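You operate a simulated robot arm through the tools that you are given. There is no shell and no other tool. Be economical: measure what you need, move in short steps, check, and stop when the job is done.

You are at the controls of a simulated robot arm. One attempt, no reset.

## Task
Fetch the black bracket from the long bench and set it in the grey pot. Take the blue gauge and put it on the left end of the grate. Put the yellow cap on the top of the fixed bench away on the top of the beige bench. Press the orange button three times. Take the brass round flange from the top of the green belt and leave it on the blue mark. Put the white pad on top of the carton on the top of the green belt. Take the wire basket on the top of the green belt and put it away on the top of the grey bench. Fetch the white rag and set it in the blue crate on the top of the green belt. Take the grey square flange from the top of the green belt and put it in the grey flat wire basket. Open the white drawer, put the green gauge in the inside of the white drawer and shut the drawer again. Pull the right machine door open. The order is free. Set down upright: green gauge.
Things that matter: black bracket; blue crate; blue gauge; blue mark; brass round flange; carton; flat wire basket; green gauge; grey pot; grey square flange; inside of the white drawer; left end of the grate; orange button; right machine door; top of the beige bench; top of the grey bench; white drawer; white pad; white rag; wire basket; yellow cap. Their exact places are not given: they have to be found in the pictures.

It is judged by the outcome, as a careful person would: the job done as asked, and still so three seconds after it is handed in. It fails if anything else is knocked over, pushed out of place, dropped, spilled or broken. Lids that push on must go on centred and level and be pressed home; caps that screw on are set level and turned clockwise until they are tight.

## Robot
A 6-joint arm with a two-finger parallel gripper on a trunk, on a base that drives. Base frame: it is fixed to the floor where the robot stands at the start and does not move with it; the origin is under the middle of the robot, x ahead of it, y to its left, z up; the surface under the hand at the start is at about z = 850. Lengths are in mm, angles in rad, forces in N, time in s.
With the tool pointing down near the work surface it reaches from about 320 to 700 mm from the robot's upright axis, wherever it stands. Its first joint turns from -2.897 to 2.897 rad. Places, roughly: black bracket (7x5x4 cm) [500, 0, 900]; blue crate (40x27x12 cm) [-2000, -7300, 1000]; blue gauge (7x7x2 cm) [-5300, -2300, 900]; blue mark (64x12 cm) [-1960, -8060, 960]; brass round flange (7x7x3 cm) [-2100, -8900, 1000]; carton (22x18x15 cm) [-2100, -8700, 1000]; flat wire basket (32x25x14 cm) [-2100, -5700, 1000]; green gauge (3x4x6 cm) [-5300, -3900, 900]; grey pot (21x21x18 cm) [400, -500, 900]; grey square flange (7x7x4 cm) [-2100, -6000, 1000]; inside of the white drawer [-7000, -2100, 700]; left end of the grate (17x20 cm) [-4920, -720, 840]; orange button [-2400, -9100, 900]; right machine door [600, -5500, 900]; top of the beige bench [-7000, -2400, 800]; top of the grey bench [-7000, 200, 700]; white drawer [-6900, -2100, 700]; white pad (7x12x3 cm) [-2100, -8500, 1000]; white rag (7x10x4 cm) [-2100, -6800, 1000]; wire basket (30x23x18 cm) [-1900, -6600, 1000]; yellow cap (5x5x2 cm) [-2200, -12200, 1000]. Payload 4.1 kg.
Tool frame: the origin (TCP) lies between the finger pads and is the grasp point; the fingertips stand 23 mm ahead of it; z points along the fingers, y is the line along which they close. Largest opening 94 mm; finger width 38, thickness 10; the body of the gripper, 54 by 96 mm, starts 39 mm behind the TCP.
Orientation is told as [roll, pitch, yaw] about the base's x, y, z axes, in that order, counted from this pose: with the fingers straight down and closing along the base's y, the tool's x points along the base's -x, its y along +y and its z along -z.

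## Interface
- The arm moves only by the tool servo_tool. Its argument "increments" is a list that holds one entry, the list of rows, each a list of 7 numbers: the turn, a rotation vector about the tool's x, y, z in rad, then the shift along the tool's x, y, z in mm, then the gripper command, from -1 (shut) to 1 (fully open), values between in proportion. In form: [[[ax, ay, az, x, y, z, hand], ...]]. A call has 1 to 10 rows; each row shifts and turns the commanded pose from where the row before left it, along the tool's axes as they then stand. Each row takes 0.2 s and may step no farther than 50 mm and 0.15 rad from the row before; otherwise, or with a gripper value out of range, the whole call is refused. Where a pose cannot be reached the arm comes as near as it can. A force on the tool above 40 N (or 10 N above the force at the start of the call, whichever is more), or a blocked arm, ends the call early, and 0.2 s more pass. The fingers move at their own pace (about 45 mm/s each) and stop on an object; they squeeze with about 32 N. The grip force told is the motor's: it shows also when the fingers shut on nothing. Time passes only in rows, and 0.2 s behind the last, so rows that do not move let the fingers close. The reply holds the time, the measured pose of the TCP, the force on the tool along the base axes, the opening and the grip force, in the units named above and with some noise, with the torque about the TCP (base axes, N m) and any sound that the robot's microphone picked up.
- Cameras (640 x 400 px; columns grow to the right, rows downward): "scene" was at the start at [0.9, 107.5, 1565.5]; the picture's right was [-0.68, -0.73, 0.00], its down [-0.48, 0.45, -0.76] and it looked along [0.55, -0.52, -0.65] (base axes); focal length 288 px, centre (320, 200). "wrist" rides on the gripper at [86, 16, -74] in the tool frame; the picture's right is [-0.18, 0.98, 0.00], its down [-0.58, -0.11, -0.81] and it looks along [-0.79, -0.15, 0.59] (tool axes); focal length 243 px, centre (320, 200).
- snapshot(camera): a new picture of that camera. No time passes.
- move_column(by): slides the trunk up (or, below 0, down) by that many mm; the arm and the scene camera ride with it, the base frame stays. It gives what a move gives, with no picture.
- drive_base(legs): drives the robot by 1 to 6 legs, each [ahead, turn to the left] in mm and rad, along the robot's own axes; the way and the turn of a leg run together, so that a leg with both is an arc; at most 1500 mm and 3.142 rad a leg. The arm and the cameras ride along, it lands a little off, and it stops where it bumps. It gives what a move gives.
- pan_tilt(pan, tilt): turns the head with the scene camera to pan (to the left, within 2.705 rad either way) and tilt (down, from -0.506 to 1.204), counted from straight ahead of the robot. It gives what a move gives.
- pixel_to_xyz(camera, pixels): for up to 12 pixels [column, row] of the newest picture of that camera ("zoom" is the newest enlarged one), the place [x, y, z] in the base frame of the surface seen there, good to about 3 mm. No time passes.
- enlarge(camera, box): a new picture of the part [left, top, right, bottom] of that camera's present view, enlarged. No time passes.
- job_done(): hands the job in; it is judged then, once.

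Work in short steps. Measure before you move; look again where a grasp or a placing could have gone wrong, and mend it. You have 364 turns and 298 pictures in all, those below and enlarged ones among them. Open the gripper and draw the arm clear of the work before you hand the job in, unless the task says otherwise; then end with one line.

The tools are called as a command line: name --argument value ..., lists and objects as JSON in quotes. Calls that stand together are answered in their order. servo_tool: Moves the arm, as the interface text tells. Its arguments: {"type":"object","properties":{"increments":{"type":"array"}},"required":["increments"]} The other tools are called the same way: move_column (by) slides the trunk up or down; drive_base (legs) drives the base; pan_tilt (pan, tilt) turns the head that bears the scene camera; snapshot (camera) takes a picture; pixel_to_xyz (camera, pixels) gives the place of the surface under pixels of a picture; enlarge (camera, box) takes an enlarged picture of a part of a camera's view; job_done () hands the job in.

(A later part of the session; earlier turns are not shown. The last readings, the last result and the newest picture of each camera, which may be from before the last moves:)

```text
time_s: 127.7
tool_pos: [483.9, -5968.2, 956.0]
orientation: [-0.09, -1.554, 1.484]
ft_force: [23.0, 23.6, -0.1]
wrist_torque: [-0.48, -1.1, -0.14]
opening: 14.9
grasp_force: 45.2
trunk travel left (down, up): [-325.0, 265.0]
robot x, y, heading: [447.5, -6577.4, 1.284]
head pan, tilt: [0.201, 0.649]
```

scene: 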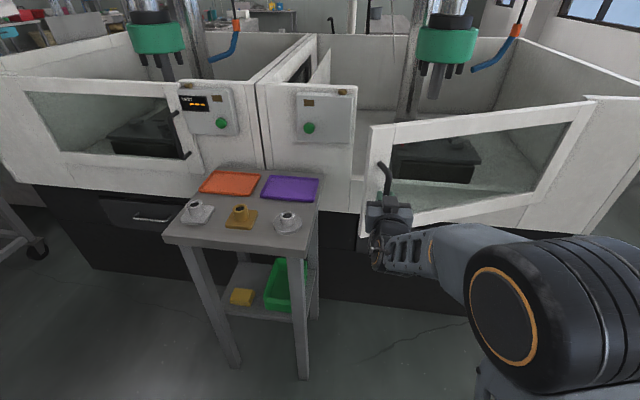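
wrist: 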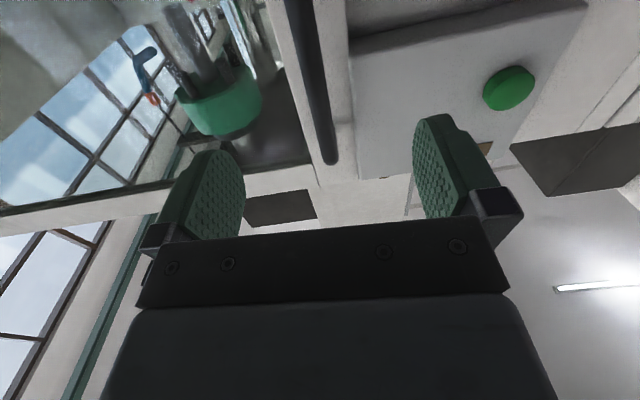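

Door is open ~42°. The grip is getting twisted, so I open the hand and look, to go on by pushing the leaf edge from behind.

servo_tool --increments '[[[0, 0, 0, 0, 0, 0, 1], [0, 0, 0, 0, 0, 0, 1], [0, 0, 0, 0, 0, 0, 1], [0, 0, 0, 0, 0, 0, 1], [0, 0, 0, 0, 0, 0, 1], [0, 0, 0, 0, 0, 0, 1]]]'

snapshot --camera "scene"

snapshot --camera "wrist"

```text
time_s: 129.1
tool_pos: [481.6, -5969.0, 956.6]
orientation: [-0.221, -1.556, 1.613]
ft_force: [-0.3, -0.3, -0.5]
wrist_torque: [-0.01, -0.01, -0.01]
opening: 94.1
grasp_force: 0.2
trunk travel left (down, up): [-325.0, 265.0]
robot x, y, heading: [449.1, -6581.1, 1.282]
head pan, tilt: [0.201, 0.649]
```

```text
272 pictures are left
```

scene: 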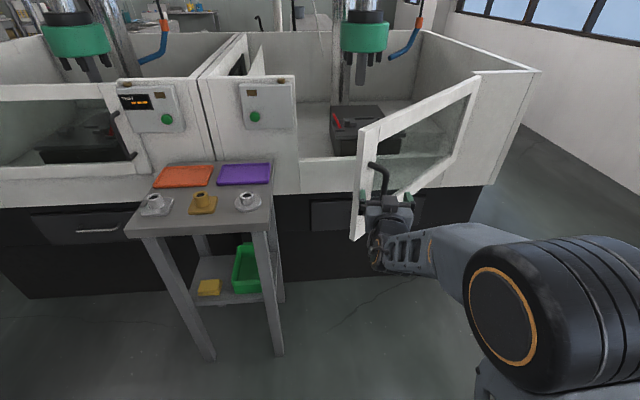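

```text
271 pictures are left
```

wrist: 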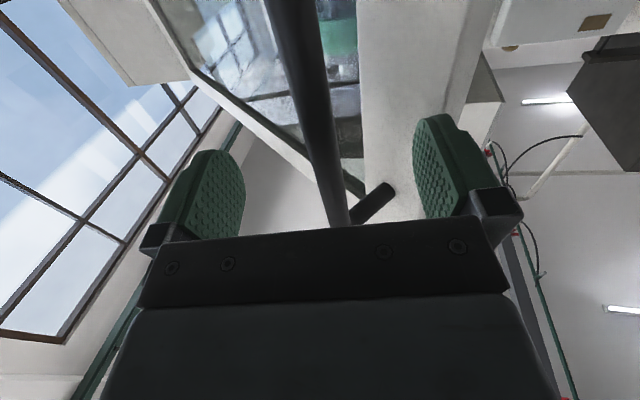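

Bar is free between the open fingers. Better plan: point the hand down from above and drag the leaf's back near its top edge. First I back off along the tool axis and raise the column.

servo_tool --increments '[[[0, 0, 0, 0, 0, -30, 1], [0, 0, 0, 0, 0, -40, 1], [0, 0, 0, 0, 0, -40, 1], [0, 0, 0, 0, 0, -40, 1]]]'

move_column --by 260

servo_tool --increments '[[[0, 0.145, 0, 0, 0, 0, 1], [0, 0.145, 0, 0, 0, 0, 1], [0, 0.145, 0, 0, 0, 0, 1], [0, 0.145, 0, 0, 0, 0, 1], [0, 0.145, 0, 0, 0, 0, 1], [0, 0.145, 0, 0, 0, 0, 1], [0, 0.145, 0, 0, 0, 0, 1], [0, 0.145, 0, 0, 0, 0, 1], [0, 0.145, 0, 0, 0, 0, 1], [0, 0.145, 0, 0, 0, 0, -1]]]'

snapshot --camera "scene"

```text
time_s: 130.1
tool_pos: [451.5, -6104.0, 961.1]
orientation: [-0.199, -1.554, 1.589]
ft_force: [-0.1, -0.3, -0.4]
wrist_torque: [-0.01, -0.01, -0.02]
opening: 94.1
grasp_force: 0.0
out of reach, approached as far as the arm can: row 4
trunk travel left (down, up): [-325.0, 265.0]
robot x, y, heading: [450.6, -6578.7, 1.284]
head pan, tilt: [0.201, 0.649]
```

```text
time_s: 132.8
tool_pos: [450.6, -6102.4, 1221.9]
orientation: [-0.213, -1.556, 1.604]
ft_force: [0.4, -0.2, -0.1]
wrist_torque: [-0.02, -0.01, -0.03]
opening: 94.0
grasp_force: 0.1
trunk travel left (down, up): [-585.0, 5.0]
robot x, y, heading: [447.8, -6573.0, 1.288]
head pan, tilt: [0.201, 0.649]
```

```text
time_s: 135.0
tool_pos: [450.5, -6103.9, 1219.9]
orientation: [-0.002, -0.104, 1.394]
ft_force: [0.0, 0.3, 0.1]
wrist_torque: [-0.03, 0.02, 0.0]
opening: 59.1
grasp_force: 0.0
trunk travel left (down, up): [-585.0, 5.0]
robot x, y, heading: [448.9, -6579.6, 1.278]
head pan, tilt: [0.201, 0.649]
```

```text
270 pictures are left
```

scene: 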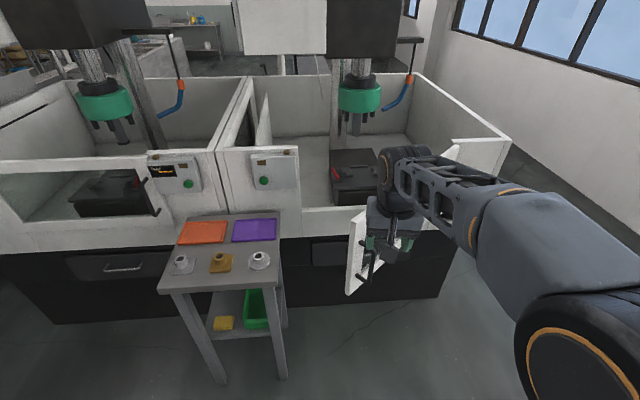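

Hand points down above leaf height. Close fingers, drive forward 150 mm and measure the leaf top edge.

servo_tool --increments '[[[0, 0.1, 0, 0, 0, 0, -1], [0, 0, 0, 0, 0, 0, -1], [0, 0, 0, 0, 0, 0, -1], [0, 0, 0, 0, 0, 0, -1]]]'

drive_base --legs '[[150, 0]]'

snapshot --camera "wrist"

snapshot --camera "scene"

```text
time_s: 136.0
tool_pos: [450.2, -6103.4, 1220.5]
orientation: [-0.004, -0.005, 1.391]
ft_force: [0.6, -0.5, -0.2]
wrist_torque: [-0.03, -0.01, 0.01]
opening: 0.3
grasp_force: 32.0
trunk travel left (down, up): [-585.0, 5.0]
robot x, y, heading: [451.0, -6577.5, 1.282]
head pan, tilt: [0.201, 0.649]
```

```text
time_s: 137.3
tool_pos: [496.1, -5963.0, 1221.3]
orientation: [-0.003, -0.004, 1.388]
ft_force: [0.2, -1.1, -0.2]
wrist_torque: [-0.02, 0.03, 0.01]
opening: 0.1
grasp_force: 32.3
trunk travel left (down, up): [-585.0, 5.0]
robot x, y, heading: [490.9, -6438.5, 1.274]
head pan, tilt: [0.201, 0.649]
```

```text
269 pictures are left
```

wrist: 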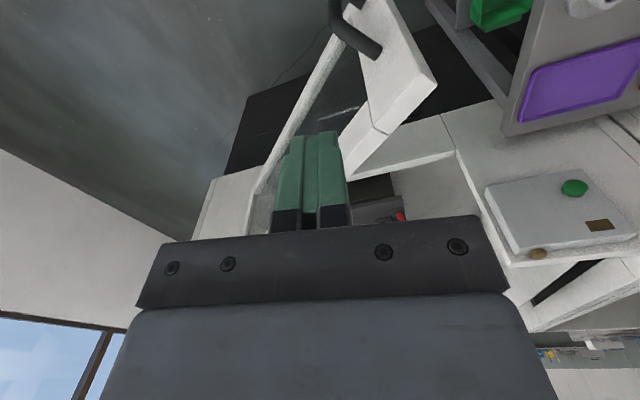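

```text
268 pictures are left
```

scene: 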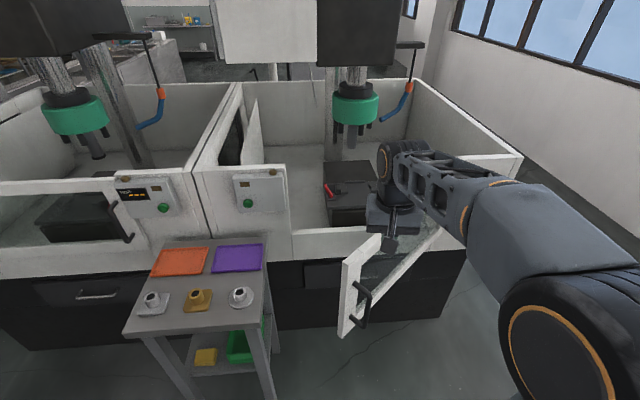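

pixel_to_xyz --camera "wrist" --pixels '[[400, 112], [428, 88], [370, 145], [345, 170], [385, 135], [440, 82]]'

pixel_to_xyz --camera "scene" --pixels '[[347, 262], [358, 252], [370, 243], [378, 237], [352, 263]]'

```text
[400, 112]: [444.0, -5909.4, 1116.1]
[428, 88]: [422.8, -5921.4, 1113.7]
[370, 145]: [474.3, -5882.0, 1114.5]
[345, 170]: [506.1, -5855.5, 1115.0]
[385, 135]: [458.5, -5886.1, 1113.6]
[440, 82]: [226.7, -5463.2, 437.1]
```

```text
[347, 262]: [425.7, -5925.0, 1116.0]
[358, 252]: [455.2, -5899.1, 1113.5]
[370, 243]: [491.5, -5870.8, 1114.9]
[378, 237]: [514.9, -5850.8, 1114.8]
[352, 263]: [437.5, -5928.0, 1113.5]
```

Leaf top runs (425,-5925)→(515,-5850) at z 1115. I place the closed fingers behind it at about (461,-5835) and lower.

servo_tool --increments '[[[0, 0, 0, -40, 19.2, 0, -1], [0, 0, 0, -40, 19.2, 0, -1], [0, 0, 0, -40, 19.2, 0, -1], [0, 0, 0, 0, 0, 42, -1], [0, 0, 0, 0, 0, 42, -1], [0, 0, 0, 0, 0, 42, -1], [0, 0, 0, 0, 0, 0, -1]]]'

snapshot --camera "scene"

```text
time_s: 138.9
tool_pos: [461.7, -5834.2, 1096.0]
orientation: [-0.002, -0.007, 1.389]
ft_force: [-0.5, 0.1, -0.7]
wrist_torque: [-0.01, 0.01, -0.01]
opening: 0.0
grasp_force: 31.7
trunk travel left (down, up): [-585.0, 5.0]
robot x, y, heading: [495.4, -6437.9, 1.279]
head pan, tilt: [0.201, 0.649]
```

```text
267 pictures are left
```

scene: 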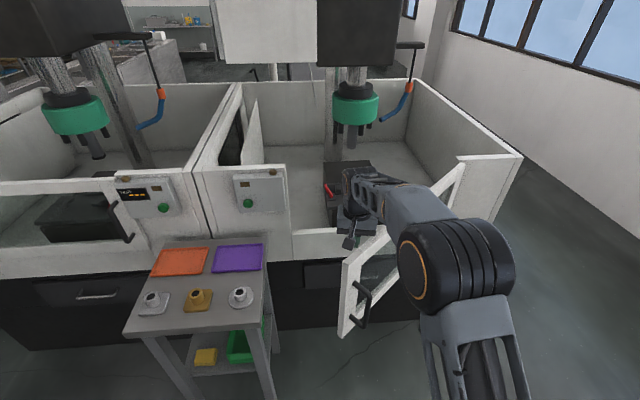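

Fingers are behind the leaf. Drag it open along the arc, gently.

servo_tool --increments '[[[0, 0, 0, 9.2, -10.6, 0, -1], [0, 0, 0, 9.2, -10.6, 0, -1], [0, 0, 0, 9.2, -10.6, 0, -1], [0, 0, 0, 9.2, -10.6, 0, -1], [0, 0, 0, 9.2, -10.6, 0, -1], [0, 0, 0, 7.8, -11.7, 0, -1], [0, 0, 0, 7.8, -11.7, 0, -1], [0, 0, 0, 7.8, -11.7, 0, -1], [0, 0, 0, 7.8, -11.7, 0, -1], [0, 0, 0, 7.8, -11.7, 0, -1]]]'

```text
time_s: 141.1
tool_pos: [554.2, -5939.0, 1096.2]
orientation: [-0.003, -0.008, 1.387]
ft_force: [-0.1, -0.1, -0.5]
wrist_torque: [0.0, 0.0, -0.03]
opening: 0.0
grasp_force: 31.9
trunk travel left (down, up): [-585.0, 5.0]
robot x, y, heading: [489.4, -6434.7, 1.28]
head pan, tilt: [0.201, 0.649]
```

servo_tool --increments '[[[0, 0, 0, 6.2, -12.6, 0, -1], [0, 0, 0, 6.2, -12.6, 0, -1], [0, 0, 0, 6.2, -12.6, 0, -1], [0, 0, 0, 6.2, -12.6, 0, -1], [0, 0, 0, 6.2, -12.6, 0, -1], [0, 0, 0, 4.6, -13.2, 0, -1], [0, 0, 0, 4.6, -13.2, 0, -1], [0, 0, 0, 4.6, -13.2, 0, -1], [0, 0, 0, 4.6, -13.2, 0, -1], [0, 0, 0, 4.6, -13.2, 0, -1]]]'

snapshot --camera "scene"

```text
time_s: 143.3
tool_pos: [674.1, -6014.2, 1096.2]
orientation: [-0.004, -0.006, 1.387]
ft_force: [-0.1, -1.2, 0.3]
wrist_torque: [0.01, 0.06, -0.05]
opening: 0.0
grasp_force: 32.5
trunk travel left (down, up): [-585.0, 5.0]
robot x, y, heading: [493.9, -6435.4, 1.284]
head pan, tilt: [0.201, 0.649]
```

```text
266 pictures are left
```

scene: 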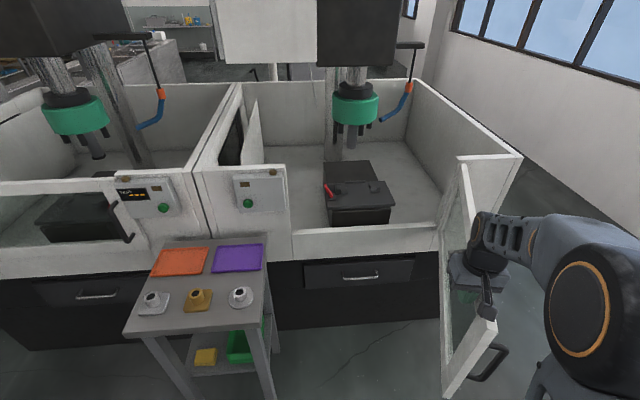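

About 65–70° open; push further toward 85°.

servo_tool --increments '[[[0, 0, 0, 3.2, -13.5, 0, -1], [0, 0, 0, 3.2, -13.5, 0, -1], [0, 0, 0, 2.8, -13.7, 0, -1], [0, 0, 0, 2.4, -13.8, 0, -1], [0, 0, 0, 2, -13.8, 0, -1], [0, 0, 0, 1.6, -13.8, 0, -1], [0, 0, 0, 1.2, -13.8, 0, -1], [0, 0, 0, 0.8, -13.8, 0, -1], [0, 0, 0, 0.4, -13.8, 0, -1], [0, 0, 0, 0, -13.8, 0, -1]]]'

snapshot --camera "scene"

```text
time_s: 145.5
tool_pos: [804.7, -6058.5, 1097.2]
orientation: [-0.001, -0.004, 1.385]
ft_force: [0.0, 0.3, 0.3]
wrist_torque: [0.0, -0.03, -0.01]
opening: 0.0
grasp_force: 31.7
trunk travel left (down, up): [-585.0, 5.0]
robot x, y, heading: [491.0, -6437.2, 1.281]
head pan, tilt: [0.201, 0.649]
```

```text
265 pictures are left
```

scene: 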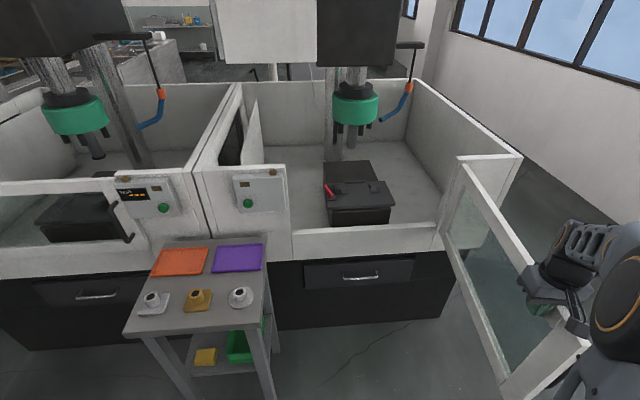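

Door is open nearly 90°. Draw the fingers off it and lift, then stow the arm.

servo_tool --increments '[[[0, 0, 0, 0, 15, 0, -1], [0, 0, 0, 0, 15, 0, -1], [0, 0, 0, 0, 10, -40, 0], [0, 0, 0, 0, 0, -45, 1], [0, 0, 0, 0, 0, -45, 1], [0, 0, 0, 20, 20, -20, 1], [0, 0, 0, 25, 30, 0, 1]]]'

pan_tilt --pan 1.7 --tilt 0.35

snapshot --camera "scene"

```text
time_s: 147.1
tool_pos: [704.9, -6084.4, 1246.6]
orientation: [-0.003, -0.006, 1.386]
ft_force: [0.5, -0.1, 0.3]
wrist_torque: [0.01, 0.0, 0.03]
opening: 93.8
grasp_force: 0.0
trunk travel left (down, up): [-585.0, 5.0]
robot x, y, heading: [491.9, -6438.3, 1.281]
head pan, tilt: [0.201, 0.649]
```

```text
time_s: 148.7
tool_pos: [705.4, -6083.4, 1245.4]
orientation: [-0.004, -0.006, 1.388]
ft_force: [0.6, 0.2, -0.2]
wrist_torque: [-0.02, 0.06, 0.0]
opening: 93.9
grasp_force: 0.0
trunk travel left (down, up): [-585.0, 5.0]
robot x, y, heading: [492.9, -6436.7, 1.28]
head pan, tilt: [1.7, 0.351]
```

```text
264 pictures are left
```

scene: 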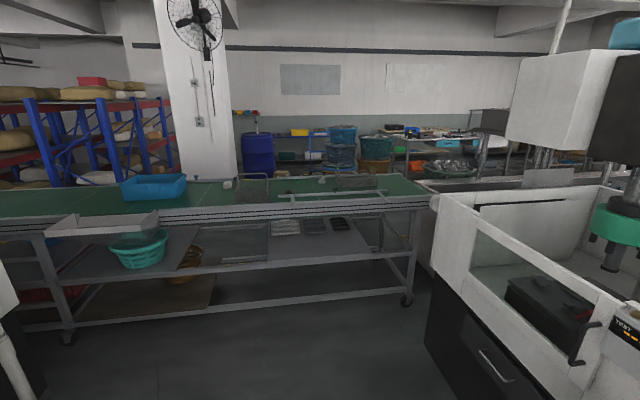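

The green belt is visible. I measure its front edge, ends, the crate, baskets and the protruding tray.

pixel_to_xyz --camera "scene" --pixels '[[430, 205], [200, 212], [70, 340], [407, 300], [155, 185], [252, 188], [355, 183], [225, 183], [90, 225], [150, 225], [45, 235], [330, 192]]'

enlarge --camera "scene" --box '[200, 160, 440, 230]'

```text
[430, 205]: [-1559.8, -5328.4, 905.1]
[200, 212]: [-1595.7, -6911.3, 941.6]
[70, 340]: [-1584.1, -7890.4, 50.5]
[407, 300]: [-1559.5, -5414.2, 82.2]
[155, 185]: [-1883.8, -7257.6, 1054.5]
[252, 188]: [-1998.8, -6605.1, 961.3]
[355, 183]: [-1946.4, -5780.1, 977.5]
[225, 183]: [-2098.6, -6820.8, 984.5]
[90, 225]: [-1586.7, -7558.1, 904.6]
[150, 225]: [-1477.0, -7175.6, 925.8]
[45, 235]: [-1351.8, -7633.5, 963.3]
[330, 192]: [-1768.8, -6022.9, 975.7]
```

```text
2.67 times, centred on (320, 195) of scene
```

zoom: 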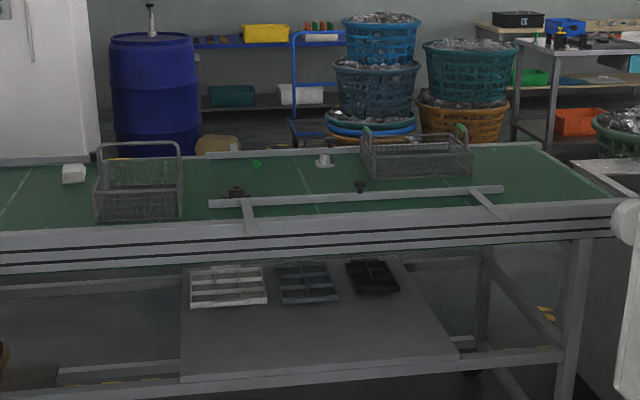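

Objects lie ~500 mm in from the front edge; I check how much free floor is on the far side of the belt.

pixel_to_xyz --camera "zoom" --pixels '[[90, 155], [40, 120], [150, 100], [320, 130], [370, 125], [465, 130], [530, 150], [440, 155], [30, 165], [240, 157], [215, 145], [330, 110]]'

pixel_to_xyz --camera "scene" --pixels '[[120, 140], [55, 150], [170, 170], [90, 180], [265, 270], [225, 265], [250, 245], [300, 285]]'

```text
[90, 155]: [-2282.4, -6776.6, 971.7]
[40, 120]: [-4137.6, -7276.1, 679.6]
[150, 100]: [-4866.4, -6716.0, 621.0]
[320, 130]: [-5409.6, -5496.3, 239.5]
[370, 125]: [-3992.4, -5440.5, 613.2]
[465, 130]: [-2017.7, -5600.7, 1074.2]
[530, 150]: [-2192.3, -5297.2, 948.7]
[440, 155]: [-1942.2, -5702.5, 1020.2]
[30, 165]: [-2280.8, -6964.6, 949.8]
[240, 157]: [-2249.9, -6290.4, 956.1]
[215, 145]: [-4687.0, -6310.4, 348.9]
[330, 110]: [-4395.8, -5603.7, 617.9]
```

```text
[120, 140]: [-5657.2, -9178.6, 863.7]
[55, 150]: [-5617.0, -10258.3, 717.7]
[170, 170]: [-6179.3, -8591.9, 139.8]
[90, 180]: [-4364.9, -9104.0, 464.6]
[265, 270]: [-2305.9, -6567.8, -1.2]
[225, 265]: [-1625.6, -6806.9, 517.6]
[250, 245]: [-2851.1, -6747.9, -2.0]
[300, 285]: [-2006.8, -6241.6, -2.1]
```

Far edge is x≈-2280 with free floor behind, so I'll work from the far side. Drive back out past the window side, giving the open door a wide berth.

drive_base --legs '[[0, -2.852], [250, 0], [0, 1.571], [1180, 0], [0, 1.571]]'

```text
time_s: 170.6
tool_pos: [1789.6, -6326.7, 1245.2]
orientation: [-0.004, -0.005, 1.625]
ft_force: [0.7, 0.1, 0.3]
wrist_torque: [0.0, 0.02, 0.03]
opening: 94.1
grasp_force: 0.0
trunk travel left (down, up): [-585.0, 5.0]
robot x, y, heading: [1664.1, -6721.2, 1.52]
head pan, tilt: [1.7, 0.351]
```

drive_base --legs '[[0, 0.051], [1500, 0], [1500, 0], [750, 0], [0, 1.571], [1500, 0]]'

drive_base --legs '[[980, 0], [0, -1.571], [1500, 0], [1500, 0], [500, 0], [0, 1.571]]'

pan_tilt --pan 0.3 --tilt 0.4

snapshot --camera "scene"

```text
time_s: 199.9
tool_pos: [-187.8, -2889.0, 1246.3]
orientation: [-0.003, -0.006, -3.007]
ft_force: [0.8, -0.6, 0.7]
wrist_torque: [-0.03, 0.03, 0.03]
opening: 94.1
grasp_force: 0.1
trunk travel left (down, up): [-585.0, 5.0]
robot x, y, heading: [215.8, -2979.7, -3.11]
head pan, tilt: [1.7, 0.351]
```

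```text
time_s: 229.3
tool_pos: [-1391.5, 569.1, 1245.6]
orientation: [-0.002, -0.006, -2.961]
ft_force: [0.5, 0.7, -0.1]
wrist_torque: [0.0, -0.02, -0.02]
opening: 94.2
grasp_force: 0.0
trunk travel left (down, up): [-585.0, 5.0]
robot x, y, heading: [-986.9, 495.3, -3.069]
head pan, tilt: [1.7, 0.351]
```

```text
time_s: 230.8
tool_pos: [-1391.8, 569.0, 1245.0]
orientation: [-0.003, -0.004, -2.961]
ft_force: [-0.5, -0.8, 0.1]
wrist_torque: [0.01, 0.01, 0.0]
opening: 93.9
grasp_force: 0.1
trunk travel left (down, up): [-585.0, 5.0]
robot x, y, heading: [-986.2, 494.8, -3.073]
head pan, tilt: [0.3, 0.4]
```

```text
262 pictures are left
```

scene: 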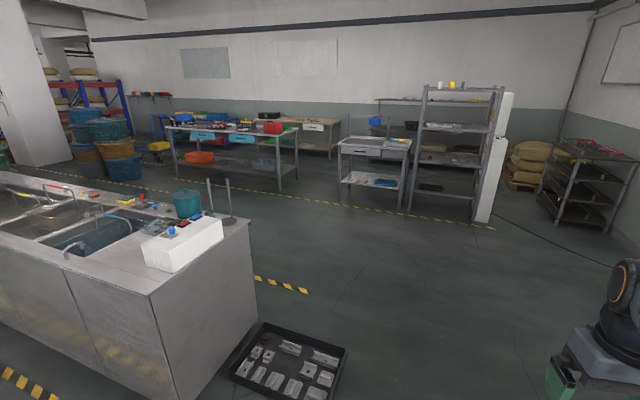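

I map the benches here before moving on.

pixel_to_xyz --camera "scene" --pixels '[[345, 145], [405, 150], [178, 128], [296, 130], [275, 128], [310, 127], [335, 158], [282, 190], [410, 205], [345, 375], [265, 325], [480, 220]]'

enlarge --camera "scene" --box '[150, 80, 510, 230]'

```text
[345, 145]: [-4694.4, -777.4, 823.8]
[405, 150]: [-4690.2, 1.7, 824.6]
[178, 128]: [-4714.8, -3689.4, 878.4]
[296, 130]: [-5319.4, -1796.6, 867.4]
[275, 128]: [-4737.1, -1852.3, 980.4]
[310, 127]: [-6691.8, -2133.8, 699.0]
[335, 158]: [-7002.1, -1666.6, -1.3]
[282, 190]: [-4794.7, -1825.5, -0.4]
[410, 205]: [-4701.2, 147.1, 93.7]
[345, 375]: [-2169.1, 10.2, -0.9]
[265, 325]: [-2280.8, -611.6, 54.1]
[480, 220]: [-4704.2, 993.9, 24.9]
```

```text
1.78 times, centred on (330, 155) of scene
```

zoom: 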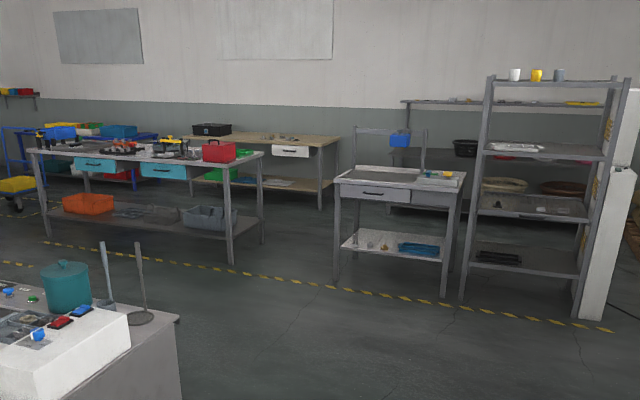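

Aisle at x≈-3300 is clear. Drive there and then along -y.

drive_base --legs '[[0, -0.07], [1500, 0], [800, 0], [0, 1.571], [1500, 0], [1500, 0]]'

pan_tilt --pan 0.4 --tilt 0.4

snapshot --camera "scene"

```text
time_s: 260.6
tool_pos: [-3322.9, -2986.4, 1245.8]
orientation: [-0.003, -0.005, -1.442]
ft_force: [0.1, -0.3, -0.1]
wrist_torque: [0.0, 0.03, 0.01]
opening: 93.8
grasp_force: 0.0
trunk travel left (down, up): [-585.0, 5.0]
robot x, y, heading: [-3225.6, -2584.8, -1.549]
head pan, tilt: [0.3, 0.4]
```

```text
time_s: 261.2
tool_pos: [-3322.3, -2985.4, 1245.5]
orientation: [-0.004, -0.006, -1.442]
ft_force: [0.9, 0.0, 0.0]
wrist_torque: [0.0, 0.02, -0.03]
opening: 93.6
grasp_force: 0.1
trunk travel left (down, up): [-585.0, 5.0]
robot x, y, heading: [-3227.7, -2581.2, -1.549]
head pan, tilt: [0.4, 0.4]
```

```text
260 pictures are left
```

scene: 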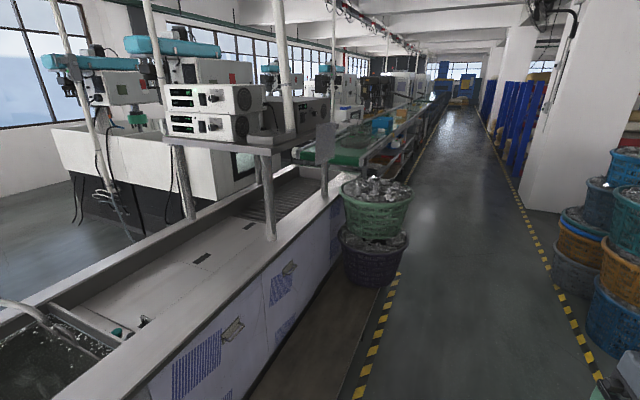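

Clear aisle along the belt; one stack of baskets stands at the counter. I measure it.

pixel_to_xyz --camera "scene" --pixels '[[375, 280], [410, 240], [400, 180], [450, 140], [545, 210], [580, 290], [385, 150], [405, 160], [600, 300], [440, 110]]'

```text
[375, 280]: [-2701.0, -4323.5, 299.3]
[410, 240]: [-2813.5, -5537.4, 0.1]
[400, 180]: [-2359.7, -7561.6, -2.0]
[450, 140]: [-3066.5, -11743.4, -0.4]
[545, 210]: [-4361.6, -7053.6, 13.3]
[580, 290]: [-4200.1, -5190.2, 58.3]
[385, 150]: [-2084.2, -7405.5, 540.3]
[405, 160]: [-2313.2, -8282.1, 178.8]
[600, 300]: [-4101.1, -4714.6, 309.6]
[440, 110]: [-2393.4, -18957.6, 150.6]
```

drive_base --legs '[[0, -0.09], [1500, 0], [0, 0.068], [1500, 0], [250, 0]]'

pan_tilt --pan 1.4 --tilt 0.5

snapshot --camera "scene"

```text
time_s: 278.0
tool_pos: [-3453.6, -6223.6, 1245.0]
orientation: [-0.003, -0.005, -1.474]
ft_force: [-0.7, 0.7, 0.1]
wrist_torque: [0.0, -0.04, 0.01]
opening: 93.8
grasp_force: 0.1
trunk travel left (down, up): [-585.0, 5.0]
robot x, y, heading: [-3344.7, -5825.4, -1.582]
head pan, tilt: [0.4, 0.4]
```

```text
time_s: 279.3
tool_pos: [-3454.5, -6223.9, 1244.5]
orientation: [-0.004, -0.007, -1.473]
ft_force: [-0.8, 0.0, 0.8]
wrist_torque: [0.02, -0.03, -0.02]
opening: 94.0
grasp_force: 0.1
trunk travel left (down, up): [-585.0, 5.0]
robot x, y, heading: [-3343.0, -5823.8, -1.58]
head pan, tilt: [1.4, 0.499]
```

```text
259 pictures are left
```

scene: 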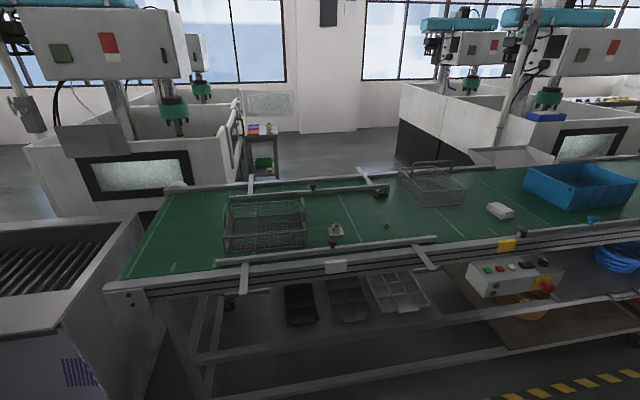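

I measure the objects from here.

enlarge --camera "scene" --box '[200, 150, 440, 300]'

pixel_to_xyz --camera "zoom" --pixels '[[365, 205], [350, 240], [495, 200], [480, 120], [100, 300], [300, 245], [200, 120], [65, 230], [600, 240], [350, 305], [290, 130], [300, 195]]'

```text
2.67 times, centred on (320, 225) of scene
```

zoom: 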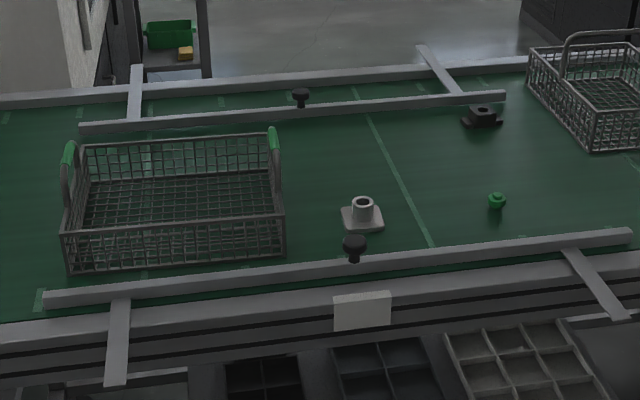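

```text
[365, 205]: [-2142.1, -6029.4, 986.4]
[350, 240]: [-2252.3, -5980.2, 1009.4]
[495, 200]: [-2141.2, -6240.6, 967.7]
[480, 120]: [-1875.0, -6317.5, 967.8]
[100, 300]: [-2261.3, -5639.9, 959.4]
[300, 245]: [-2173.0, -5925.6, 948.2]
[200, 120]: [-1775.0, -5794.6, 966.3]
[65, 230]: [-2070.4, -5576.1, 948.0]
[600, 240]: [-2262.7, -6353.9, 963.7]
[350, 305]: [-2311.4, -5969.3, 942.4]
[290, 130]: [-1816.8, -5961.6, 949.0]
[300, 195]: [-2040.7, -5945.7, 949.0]
```

Drive up to the belt facing +x, standing at x≈-2610.

drive_base --legs '[[0, 1.58], [730, 0]]'

pan_tilt --pan -0.15 --tilt 0.8

snapshot --camera "scene"

```text
time_s: 287.1
tool_pos: [-2211.4, -5940.4, 1244.9]
orientation: [-0.004, -0.006, 0.097]
ft_force: [-0.3, 0.7, 0.0]
wrist_torque: [-0.05, 0.01, -0.03]
opening: 94.0
grasp_force: 0.1
trunk travel left (down, up): [-585.0, 5.0]
robot x, y, heading: [-2608.0, -5833.8, -0.011]
head pan, tilt: [1.4, 0.499]
```

```text
time_s: 288.8
tool_pos: [-2211.6, -5941.2, 1245.8]
orientation: [-0.004, -0.007, 0.098]
ft_force: [-0.3, -0.1, 0.3]
wrist_torque: [-0.02, 0.0, 0.02]
opening: 94.0
grasp_force: 0.1
trunk travel left (down, up): [-585.0, 5.0]
robot x, y, heading: [-2611.2, -5832.4, -0.013]
head pan, tilt: [-0.15, 0.799]
```

```text
257 pictures are left
```

scene: 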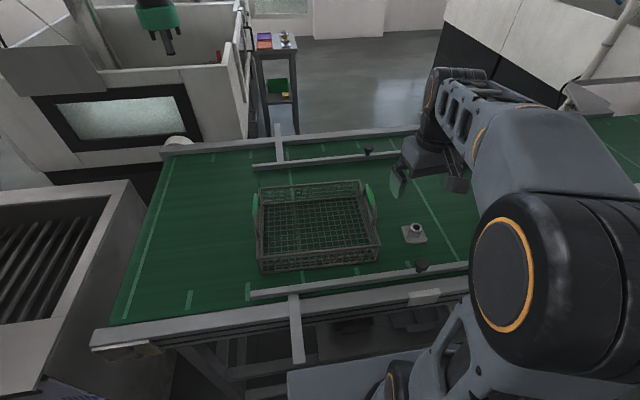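

enlarge --camera "scene" --box '[240, 160, 460, 300]'

pixel_to_xyz --camera "zoom" --pixels '[[508, 195], [478, 215], [530, 215], [470, 200], [545, 245], [60, 80], [360, 65], [55, 290], [400, 265], [210, 170], [45, 120], [370, 90]]'

```text
2.86 times, centred on (350, 230) of scene
```

zoom: 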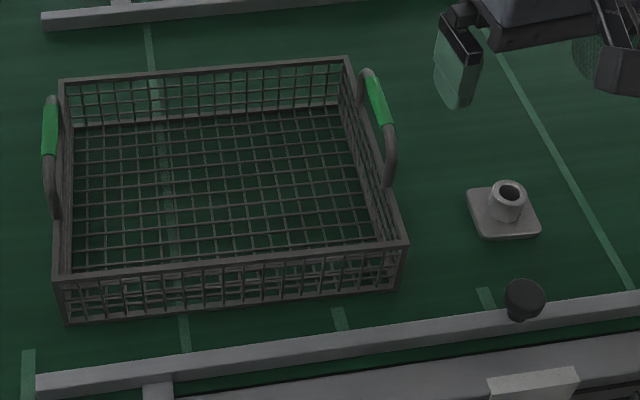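

```text
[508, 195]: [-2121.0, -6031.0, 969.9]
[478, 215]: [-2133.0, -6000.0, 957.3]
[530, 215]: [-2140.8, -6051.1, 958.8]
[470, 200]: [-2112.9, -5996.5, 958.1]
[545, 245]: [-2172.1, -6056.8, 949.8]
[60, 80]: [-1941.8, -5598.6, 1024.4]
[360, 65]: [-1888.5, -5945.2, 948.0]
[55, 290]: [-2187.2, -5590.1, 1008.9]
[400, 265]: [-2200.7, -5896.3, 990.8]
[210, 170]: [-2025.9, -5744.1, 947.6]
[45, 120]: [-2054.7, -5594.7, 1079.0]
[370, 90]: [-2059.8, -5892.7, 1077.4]
```

I bring the hand above the flange at z≈1100 and check with the wrist camera.

servo_tool --increments '[[[0, 0, 0, -17, -24, 36, 1], [0, 0, 0, -17, -24, 36, 1], [0, 0, 0, -17, -24, 36, 1], [0, 0, 0, -17, -24, 36, 1], [0, 0, 0.1, 0, 0, 0, 1], [0, 0, 0, 0, 0, 0, 1]]]'

snapshot --camera "wrist"

```text
time_s: 290.2
tool_pos: [-2133.1, -6030.4, 1104.6]
orientation: [-0.005, -0.007, -0.003]
ft_force: [0.4, -0.3, 1.2]
wrist_torque: [0.01, 0.01, 0.02]
opening: 93.8
grasp_force: 0.0
trunk travel left (down, up): [-585.0, 5.0]
robot x, y, heading: [-2611.6, -5836.5, -0.01]
head pan, tilt: [-0.15, 0.799]
```

```text
255 pictures are left
```

wrist: 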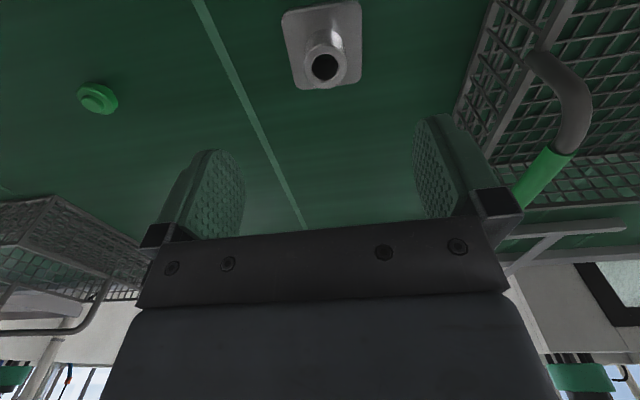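

pixel_to_xyz --camera "wrist" --pixels '[[305, 65], [345, 62], [325, 45], [326, 85], [283, 15], [360, 5], [300, 88], [358, 80]]'

```text
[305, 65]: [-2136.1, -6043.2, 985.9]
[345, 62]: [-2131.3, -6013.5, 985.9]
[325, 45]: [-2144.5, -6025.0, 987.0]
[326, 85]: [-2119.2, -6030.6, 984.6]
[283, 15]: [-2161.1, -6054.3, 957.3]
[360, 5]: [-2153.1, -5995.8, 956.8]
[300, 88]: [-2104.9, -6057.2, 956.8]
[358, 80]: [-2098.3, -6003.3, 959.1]
```

Hub centre (-2132.5,-6028.5), top 986; I lower to TCP z 983 and grip the hub.

servo_tool --increments '[[[0, 0, 0, 0, 2, 40, 1], [0, 0, 0, 0, 0, 40, 1], [0, 0, 0, 0, 0, 30, 1], [0, 0, 0, 0, 0, 11, 1], [0, 0, 0, 0, 0, 0, 1], [0, 0, 0, 0, 0, 0, -1], [0, 0, 0, 0, 0, 0, -1], [0, 0, 0, 0, 0, 0, -1], [0, 0, 0, 0, 0, 0, -1], [0, 0, 0, 0, 0, 0, -1]]]'

```text
time_s: 292.4
tool_pos: [-2131.7, -6026.4, 980.9]
orientation: [-0.002, -0.005, -0.001]
ft_force: [0.2, 0.0, 0.2]
wrist_torque: [-0.05, -0.05, 0.02]
opening: 61.4
grasp_force: 32.1
trunk travel left (down, up): [-585.0, 5.0]
robot x, y, heading: [-2609.9, -5835.4, -0.008]
head pan, tilt: [-0.15, 0.799]
```

Opening 61 mm: the tips caught the plate's edge instead of the hub. Open, raise 5 mm and regrip.

servo_tool --increments '[[[0, 0, 0, 0, 0, 0, 1], [0, 0, 0, 0, 0, 0, 1], [0, 0, 0, 0, 0, 0, 1], [0, 0, 0, 0, -2, -6, 1], [0, 0, 0, 0, 0, 0, -1], [0, 0, 0, 0, 0, 0, -1], [0, 0, 0, 0, 0, 0, -1], [0, 0, 0, 0, 0, 0, -1], [0, 0, 0, 0, 0, 0, -1], [0, 0, 0, 0, 0, 0, -1]]]'

snapshot --camera "wrist"

```text
time_s: 294.6
tool_pos: [-2131.3, -6029.9, 987.1]
orientation: [-0.003, -0.007, -0.002]
ft_force: [0.2, -0.2, 2.1]
wrist_torque: [0.17, 0.01, 0.0]
opening: 32.9
grasp_force: 31.5
trunk travel left (down, up): [-585.0, 5.0]
robot x, y, heading: [-2607.6, -5834.0, -0.014]
head pan, tilt: [-0.15, 0.799]
```

```text
254 pictures are left
```

wrist: 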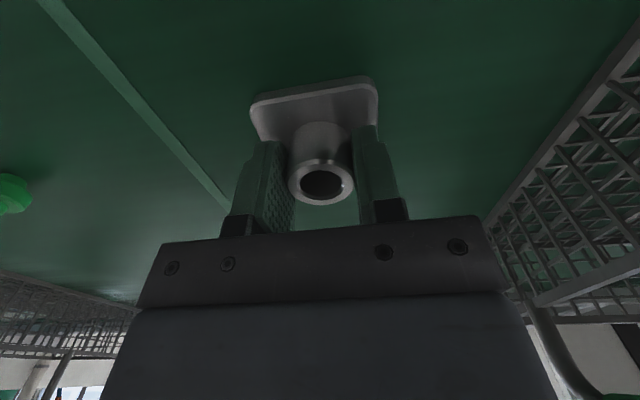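

Hub gripped (32.9 mm). Lift, and carry to the middle of the flat basket.

servo_tool --increments '[[[0, 0, 0, 0, 0, -40, -1], [0, 0, 0, 0, 0, -45, -1], [0, 0, 0, 0, 0, -45, -1], [0, 0, 0, 0, 0, -35, -1], [0, 0, 0, -12, 47, 0, -1], [0, 0, 0, -12, 47, 0, -1], [0, 0, 0, -12, 47, 0, -1], [0, 0, 0, -12, 47, 0, -1], [0, 0, 0, -12, 47, 0, -1], [0, 0, 0, -12, 47, 0, -1]]]'

snapshot --camera "wrist"

```text
time_s: 296.8
tool_pos: [-2062.3, -5743.1, 1151.7]
orientation: [-0.004, -0.005, -0.001]
ft_force: [1.1, -0.1, -2.0]
wrist_torque: [0.01, 0.01, 0.01]
opening: 32.9
grasp_force: 31.9
trunk travel left (down, up): [-585.0, 5.0]
robot x, y, heading: [-2608.6, -5836.1, -0.011]
head pan, tilt: [-0.15, 0.799]
```

```text
253 pictures are left
```

wrist: 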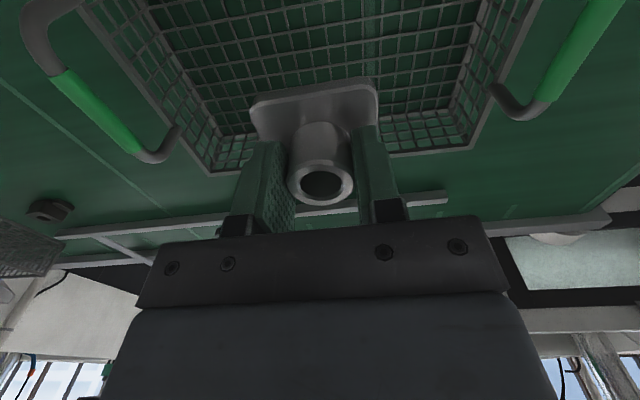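

Over the basket; lower to z≈992, then feel down.

servo_tool --increments '[[[0, 0, 0, 0, 0, 40, -1], [0, 0, 0, 0, 0, 40, -1], [0, 0, 0, 0, 0, 40, -1], [0, 0, 0, 0, 0, 28, -1], [0, 0, 0, 0, 0, 6, -1], [0, 0, 0, 0, 0, 3, -1], [0, 0, 0, 0, 0, 2, -1], [0, 0, 0, 0, 0, 0, -1]]]'

```text
time_s: 298.6
tool_pos: [-2060.6, -5747.5, 992.0]
orientation: [-0.001, -0.008, -0.002]
ft_force: [0.8, -0.3, 7.3]
wrist_torque: [0.23, 0.25, 0.04]
opening: 33.1
grasp_force: 32.3
trunk travel left (down, up): [-585.0, 5.0]
robot x, y, heading: [-2608.8, -5834.0, -0.01]
head pan, tilt: [-0.15, 0.799]
```

Contact at z 992; release and lift out.

servo_tool --increments '[[[0, 0, 0, 0, 0, 0, 0.2], [0, 0, 0, 0, 0, 0, 0.2], [0, 0, 0, 0, 0, 0, 0.2], [0, 0, 0, 0, 0, -20, 0.2], [0, 0, 0, 0, 0, -45, 0.2], [0, 0, 0, 0, 0, -45, 0.2], [0, 0, 0, 0, 0, -45, 1], [0, 0, 0, 0, 0, -45, 1], [0, 0, 0, 0, 0, -45, 1]]]'

snapshot --camera "scene"

```text
time_s: 300.6
tool_pos: [-2062.2, -5746.3, 1237.9]
orientation: [-0.004, -0.005, -0.003]
ft_force: [-0.8, 1.0, -0.5]
wrist_torque: [-0.01, 0.0, 0.0]
opening: 94.1
grasp_force: 0.1
trunk travel left (down, up): [-585.0, 5.0]
robot x, y, heading: [-2606.4, -5836.8, -0.012]
head pan, tilt: [-0.15, 0.799]
```

```text
252 pictures are left
```

scene: 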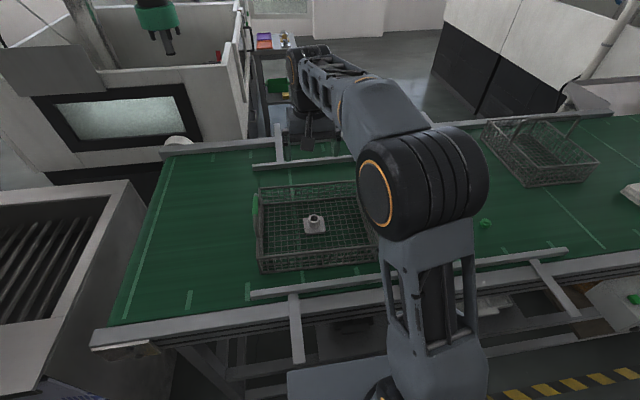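

Flange sits in the flat basket. Retract the arm, back off and move along to y≈-7000.

servo_tool --increments '[[[0, 0, 0, 29, -38, 0, 1], [0, 0, 0, 29, -38, 0, 1], [0, 0, 0, 29, -38, 0, 1], [0, 0, 0, 29, -38, 0, 1], [0, 0, 0, 29, -38, 0, 1]]]'

drive_base --legs '[[-350, 0], [0, -1.56], [1200, 0], [0, 1.571]]'

pan_tilt --pan 0.1 --tilt 0.6

snapshot --camera "scene"

```text
time_s: 301.8
tool_pos: [-2207.4, -5937.4, 1235.5]
orientation: [-0.003, -0.006, -0.001]
ft_force: [-0.3, 0.5, -0.2]
wrist_torque: [-0.02, 0.02, 0.0]
opening: 94.2
grasp_force: 0.0
trunk travel left (down, up): [-585.0, 5.0]
robot x, y, heading: [-2611.9, -5832.3, -0.004]
head pan, tilt: [-0.15, 0.799]
```

```text
time_s: 317.4
tool_pos: [-2595.5, -7140.1, 1233.8]
orientation: [-0.005, -0.005, -0.016]
ft_force: [0.1, -0.5, 0.0]
wrist_torque: [0.02, 0.02, -0.01]
opening: 93.8
grasp_force: 0.0
trunk travel left (down, up): [-585.0, 5.0]
robot x, y, heading: [-2998.4, -7032.2, -0.026]
head pan, tilt: [-0.15, 0.799]
```

```text
time_s: 318.2
tool_pos: [-2595.3, -7139.7, 1234.1]
orientation: [-0.002, -0.005, -0.016]
ft_force: [-0.5, -0.7, 0.0]
wrist_torque: [-0.03, -0.02, 0.01]
opening: 93.8
grasp_force: 0.0
trunk travel left (down, up): [-585.0, 5.0]
robot x, y, heading: [-2995.9, -7032.6, -0.022]
head pan, tilt: [0.099, 0.6]
```

```text
251 pictures are left
```

scene: 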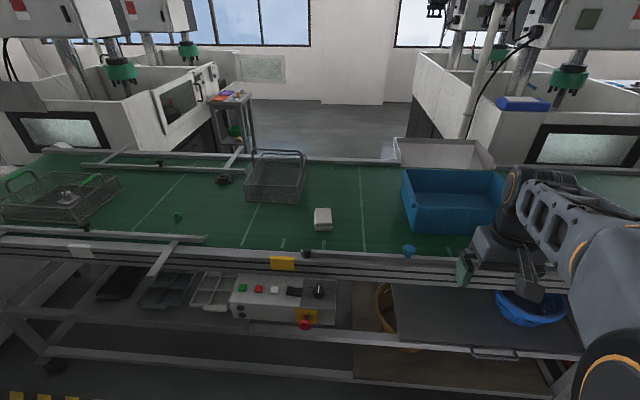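

enlarge --camera "scene" --box '[220, 140, 520, 330]'

pixel_to_xyz --camera "zoom" --pixels '[[215, 170], [200, 150], [235, 150], [205, 190], [240, 182], [395, 70], [600, 90], [590, 195], [415, 200], [400, 235], [130, 320], [200, 380]]'

```text
2.11 times, centred on (370, 235) of scene
```

zoom: 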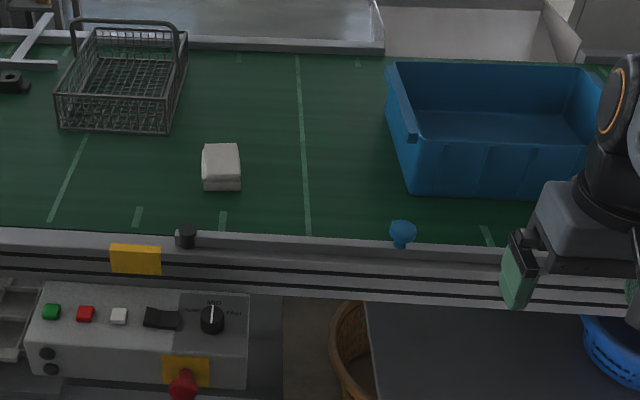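

```text
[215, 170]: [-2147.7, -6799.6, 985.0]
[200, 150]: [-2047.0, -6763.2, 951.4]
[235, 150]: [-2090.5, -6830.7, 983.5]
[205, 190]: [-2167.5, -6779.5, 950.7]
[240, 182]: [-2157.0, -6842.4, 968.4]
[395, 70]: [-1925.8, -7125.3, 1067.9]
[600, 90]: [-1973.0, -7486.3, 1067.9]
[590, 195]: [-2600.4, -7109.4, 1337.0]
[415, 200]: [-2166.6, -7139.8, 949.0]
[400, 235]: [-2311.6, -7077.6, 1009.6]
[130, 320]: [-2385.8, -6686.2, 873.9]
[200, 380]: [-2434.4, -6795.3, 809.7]
```

pixel_to_xyz --camera "scene" --pixels '[[338, 310], [330, 325], [400, 350], [480, 348], [500, 355], [305, 324], [400, 300], [560, 340], [430, 275], [490, 285]]'

```text
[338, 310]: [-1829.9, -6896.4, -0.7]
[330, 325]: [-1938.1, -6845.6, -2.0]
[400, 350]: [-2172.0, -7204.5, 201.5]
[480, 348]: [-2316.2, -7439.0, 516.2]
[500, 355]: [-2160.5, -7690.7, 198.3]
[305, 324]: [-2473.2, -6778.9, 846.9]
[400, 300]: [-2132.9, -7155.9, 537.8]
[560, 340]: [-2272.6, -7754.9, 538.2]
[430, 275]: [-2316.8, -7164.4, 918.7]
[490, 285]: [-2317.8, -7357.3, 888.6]
```

Frame edge here is x=-2317; stand at about (-2640,-7190).

drive_base --legs '[[0, -0.4], [395, 0], [0, 0.42]]'

pan_tilt --pan 0.5 --tilt 0.8

snapshot --camera "scene"

```text
time_s: 323.1
tool_pos: [-2240.2, -7285.5, 1234.0]
orientation: [-0.005, -0.007, 0.016]
ft_force: [0.2, 0.0, -0.3]
wrist_torque: [-0.01, 0.01, 0.04]
opening: 93.9
grasp_force: 0.1
trunk travel left (down, up): [-585.0, 5.0]
robot x, y, heading: [-2643.4, -7190.4, 0.006]
head pan, tilt: [0.099, 0.6]
```

```text
time_s: 324.0
tool_pos: [-2240.7, -7285.1, 1233.8]
orientation: [-0.004, -0.006, 0.017]
ft_force: [0.0, 0.0, 0.2]
wrist_torque: [0.0, 0.01, 0.02]
opening: 93.9
grasp_force: 0.1
trunk travel left (down, up): [-585.0, 5.0]
robot x, y, heading: [-2642.2, -7193.6, 0.01]
head pan, tilt: [0.499, 0.799]
```

```text
249 pictures are left
```

scene: 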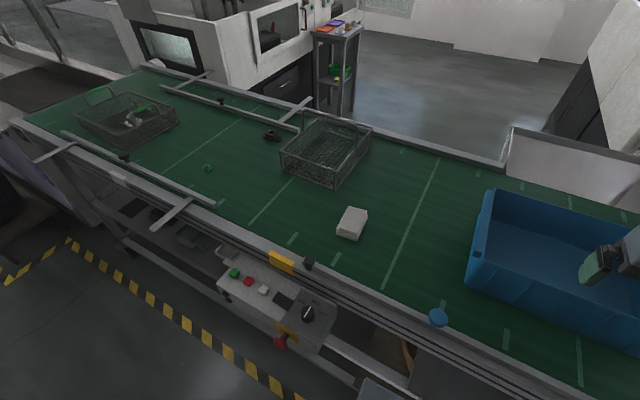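

enlarge --camera "scene" --box '[320, 190, 384, 260]'

pixel_to_xyz --camera "zoom" --pixels '[[205, 100], [260, 130], [170, 210], [220, 250], [150, 270], [225, 280], [290, 140], [215, 170]]'

pixel_to_xyz --camera "scene" --pixels '[[497, 192], [470, 280], [560, 230], [640, 270], [600, 345], [520, 230]]'

```text
5.71 times, centred on (352, 225) of scene
```

zoom: 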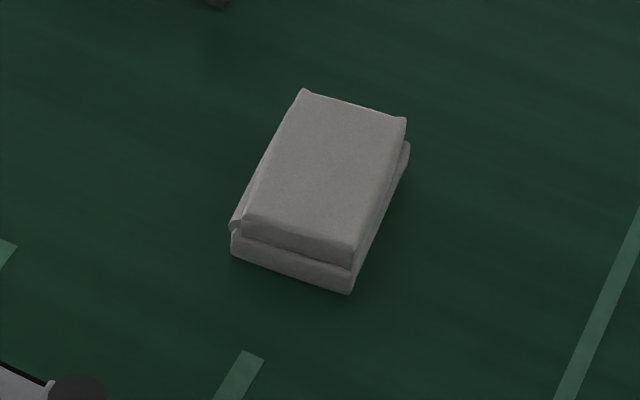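

```text
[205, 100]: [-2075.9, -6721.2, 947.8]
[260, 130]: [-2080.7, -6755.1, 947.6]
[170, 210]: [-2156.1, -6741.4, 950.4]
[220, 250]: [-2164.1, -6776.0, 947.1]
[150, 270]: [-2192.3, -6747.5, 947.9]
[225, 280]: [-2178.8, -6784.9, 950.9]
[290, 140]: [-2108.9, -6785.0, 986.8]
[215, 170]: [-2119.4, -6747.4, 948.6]
```

```text
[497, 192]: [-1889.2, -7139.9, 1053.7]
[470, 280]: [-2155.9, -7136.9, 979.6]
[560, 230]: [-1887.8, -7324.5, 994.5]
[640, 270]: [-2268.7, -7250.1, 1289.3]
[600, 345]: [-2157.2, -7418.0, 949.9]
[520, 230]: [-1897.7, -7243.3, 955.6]
```

pixel_to_xyz --camera "zoom" --pixels '[[305, 95], [402, 122], [245, 215], [352, 250], [325, 170], [235, 250], [350, 288]]'

```text
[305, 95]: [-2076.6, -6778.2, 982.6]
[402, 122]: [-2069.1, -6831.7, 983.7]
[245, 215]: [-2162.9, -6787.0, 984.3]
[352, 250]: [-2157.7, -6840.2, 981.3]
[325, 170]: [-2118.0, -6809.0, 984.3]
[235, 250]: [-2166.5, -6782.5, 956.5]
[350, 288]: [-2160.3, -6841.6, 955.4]
```

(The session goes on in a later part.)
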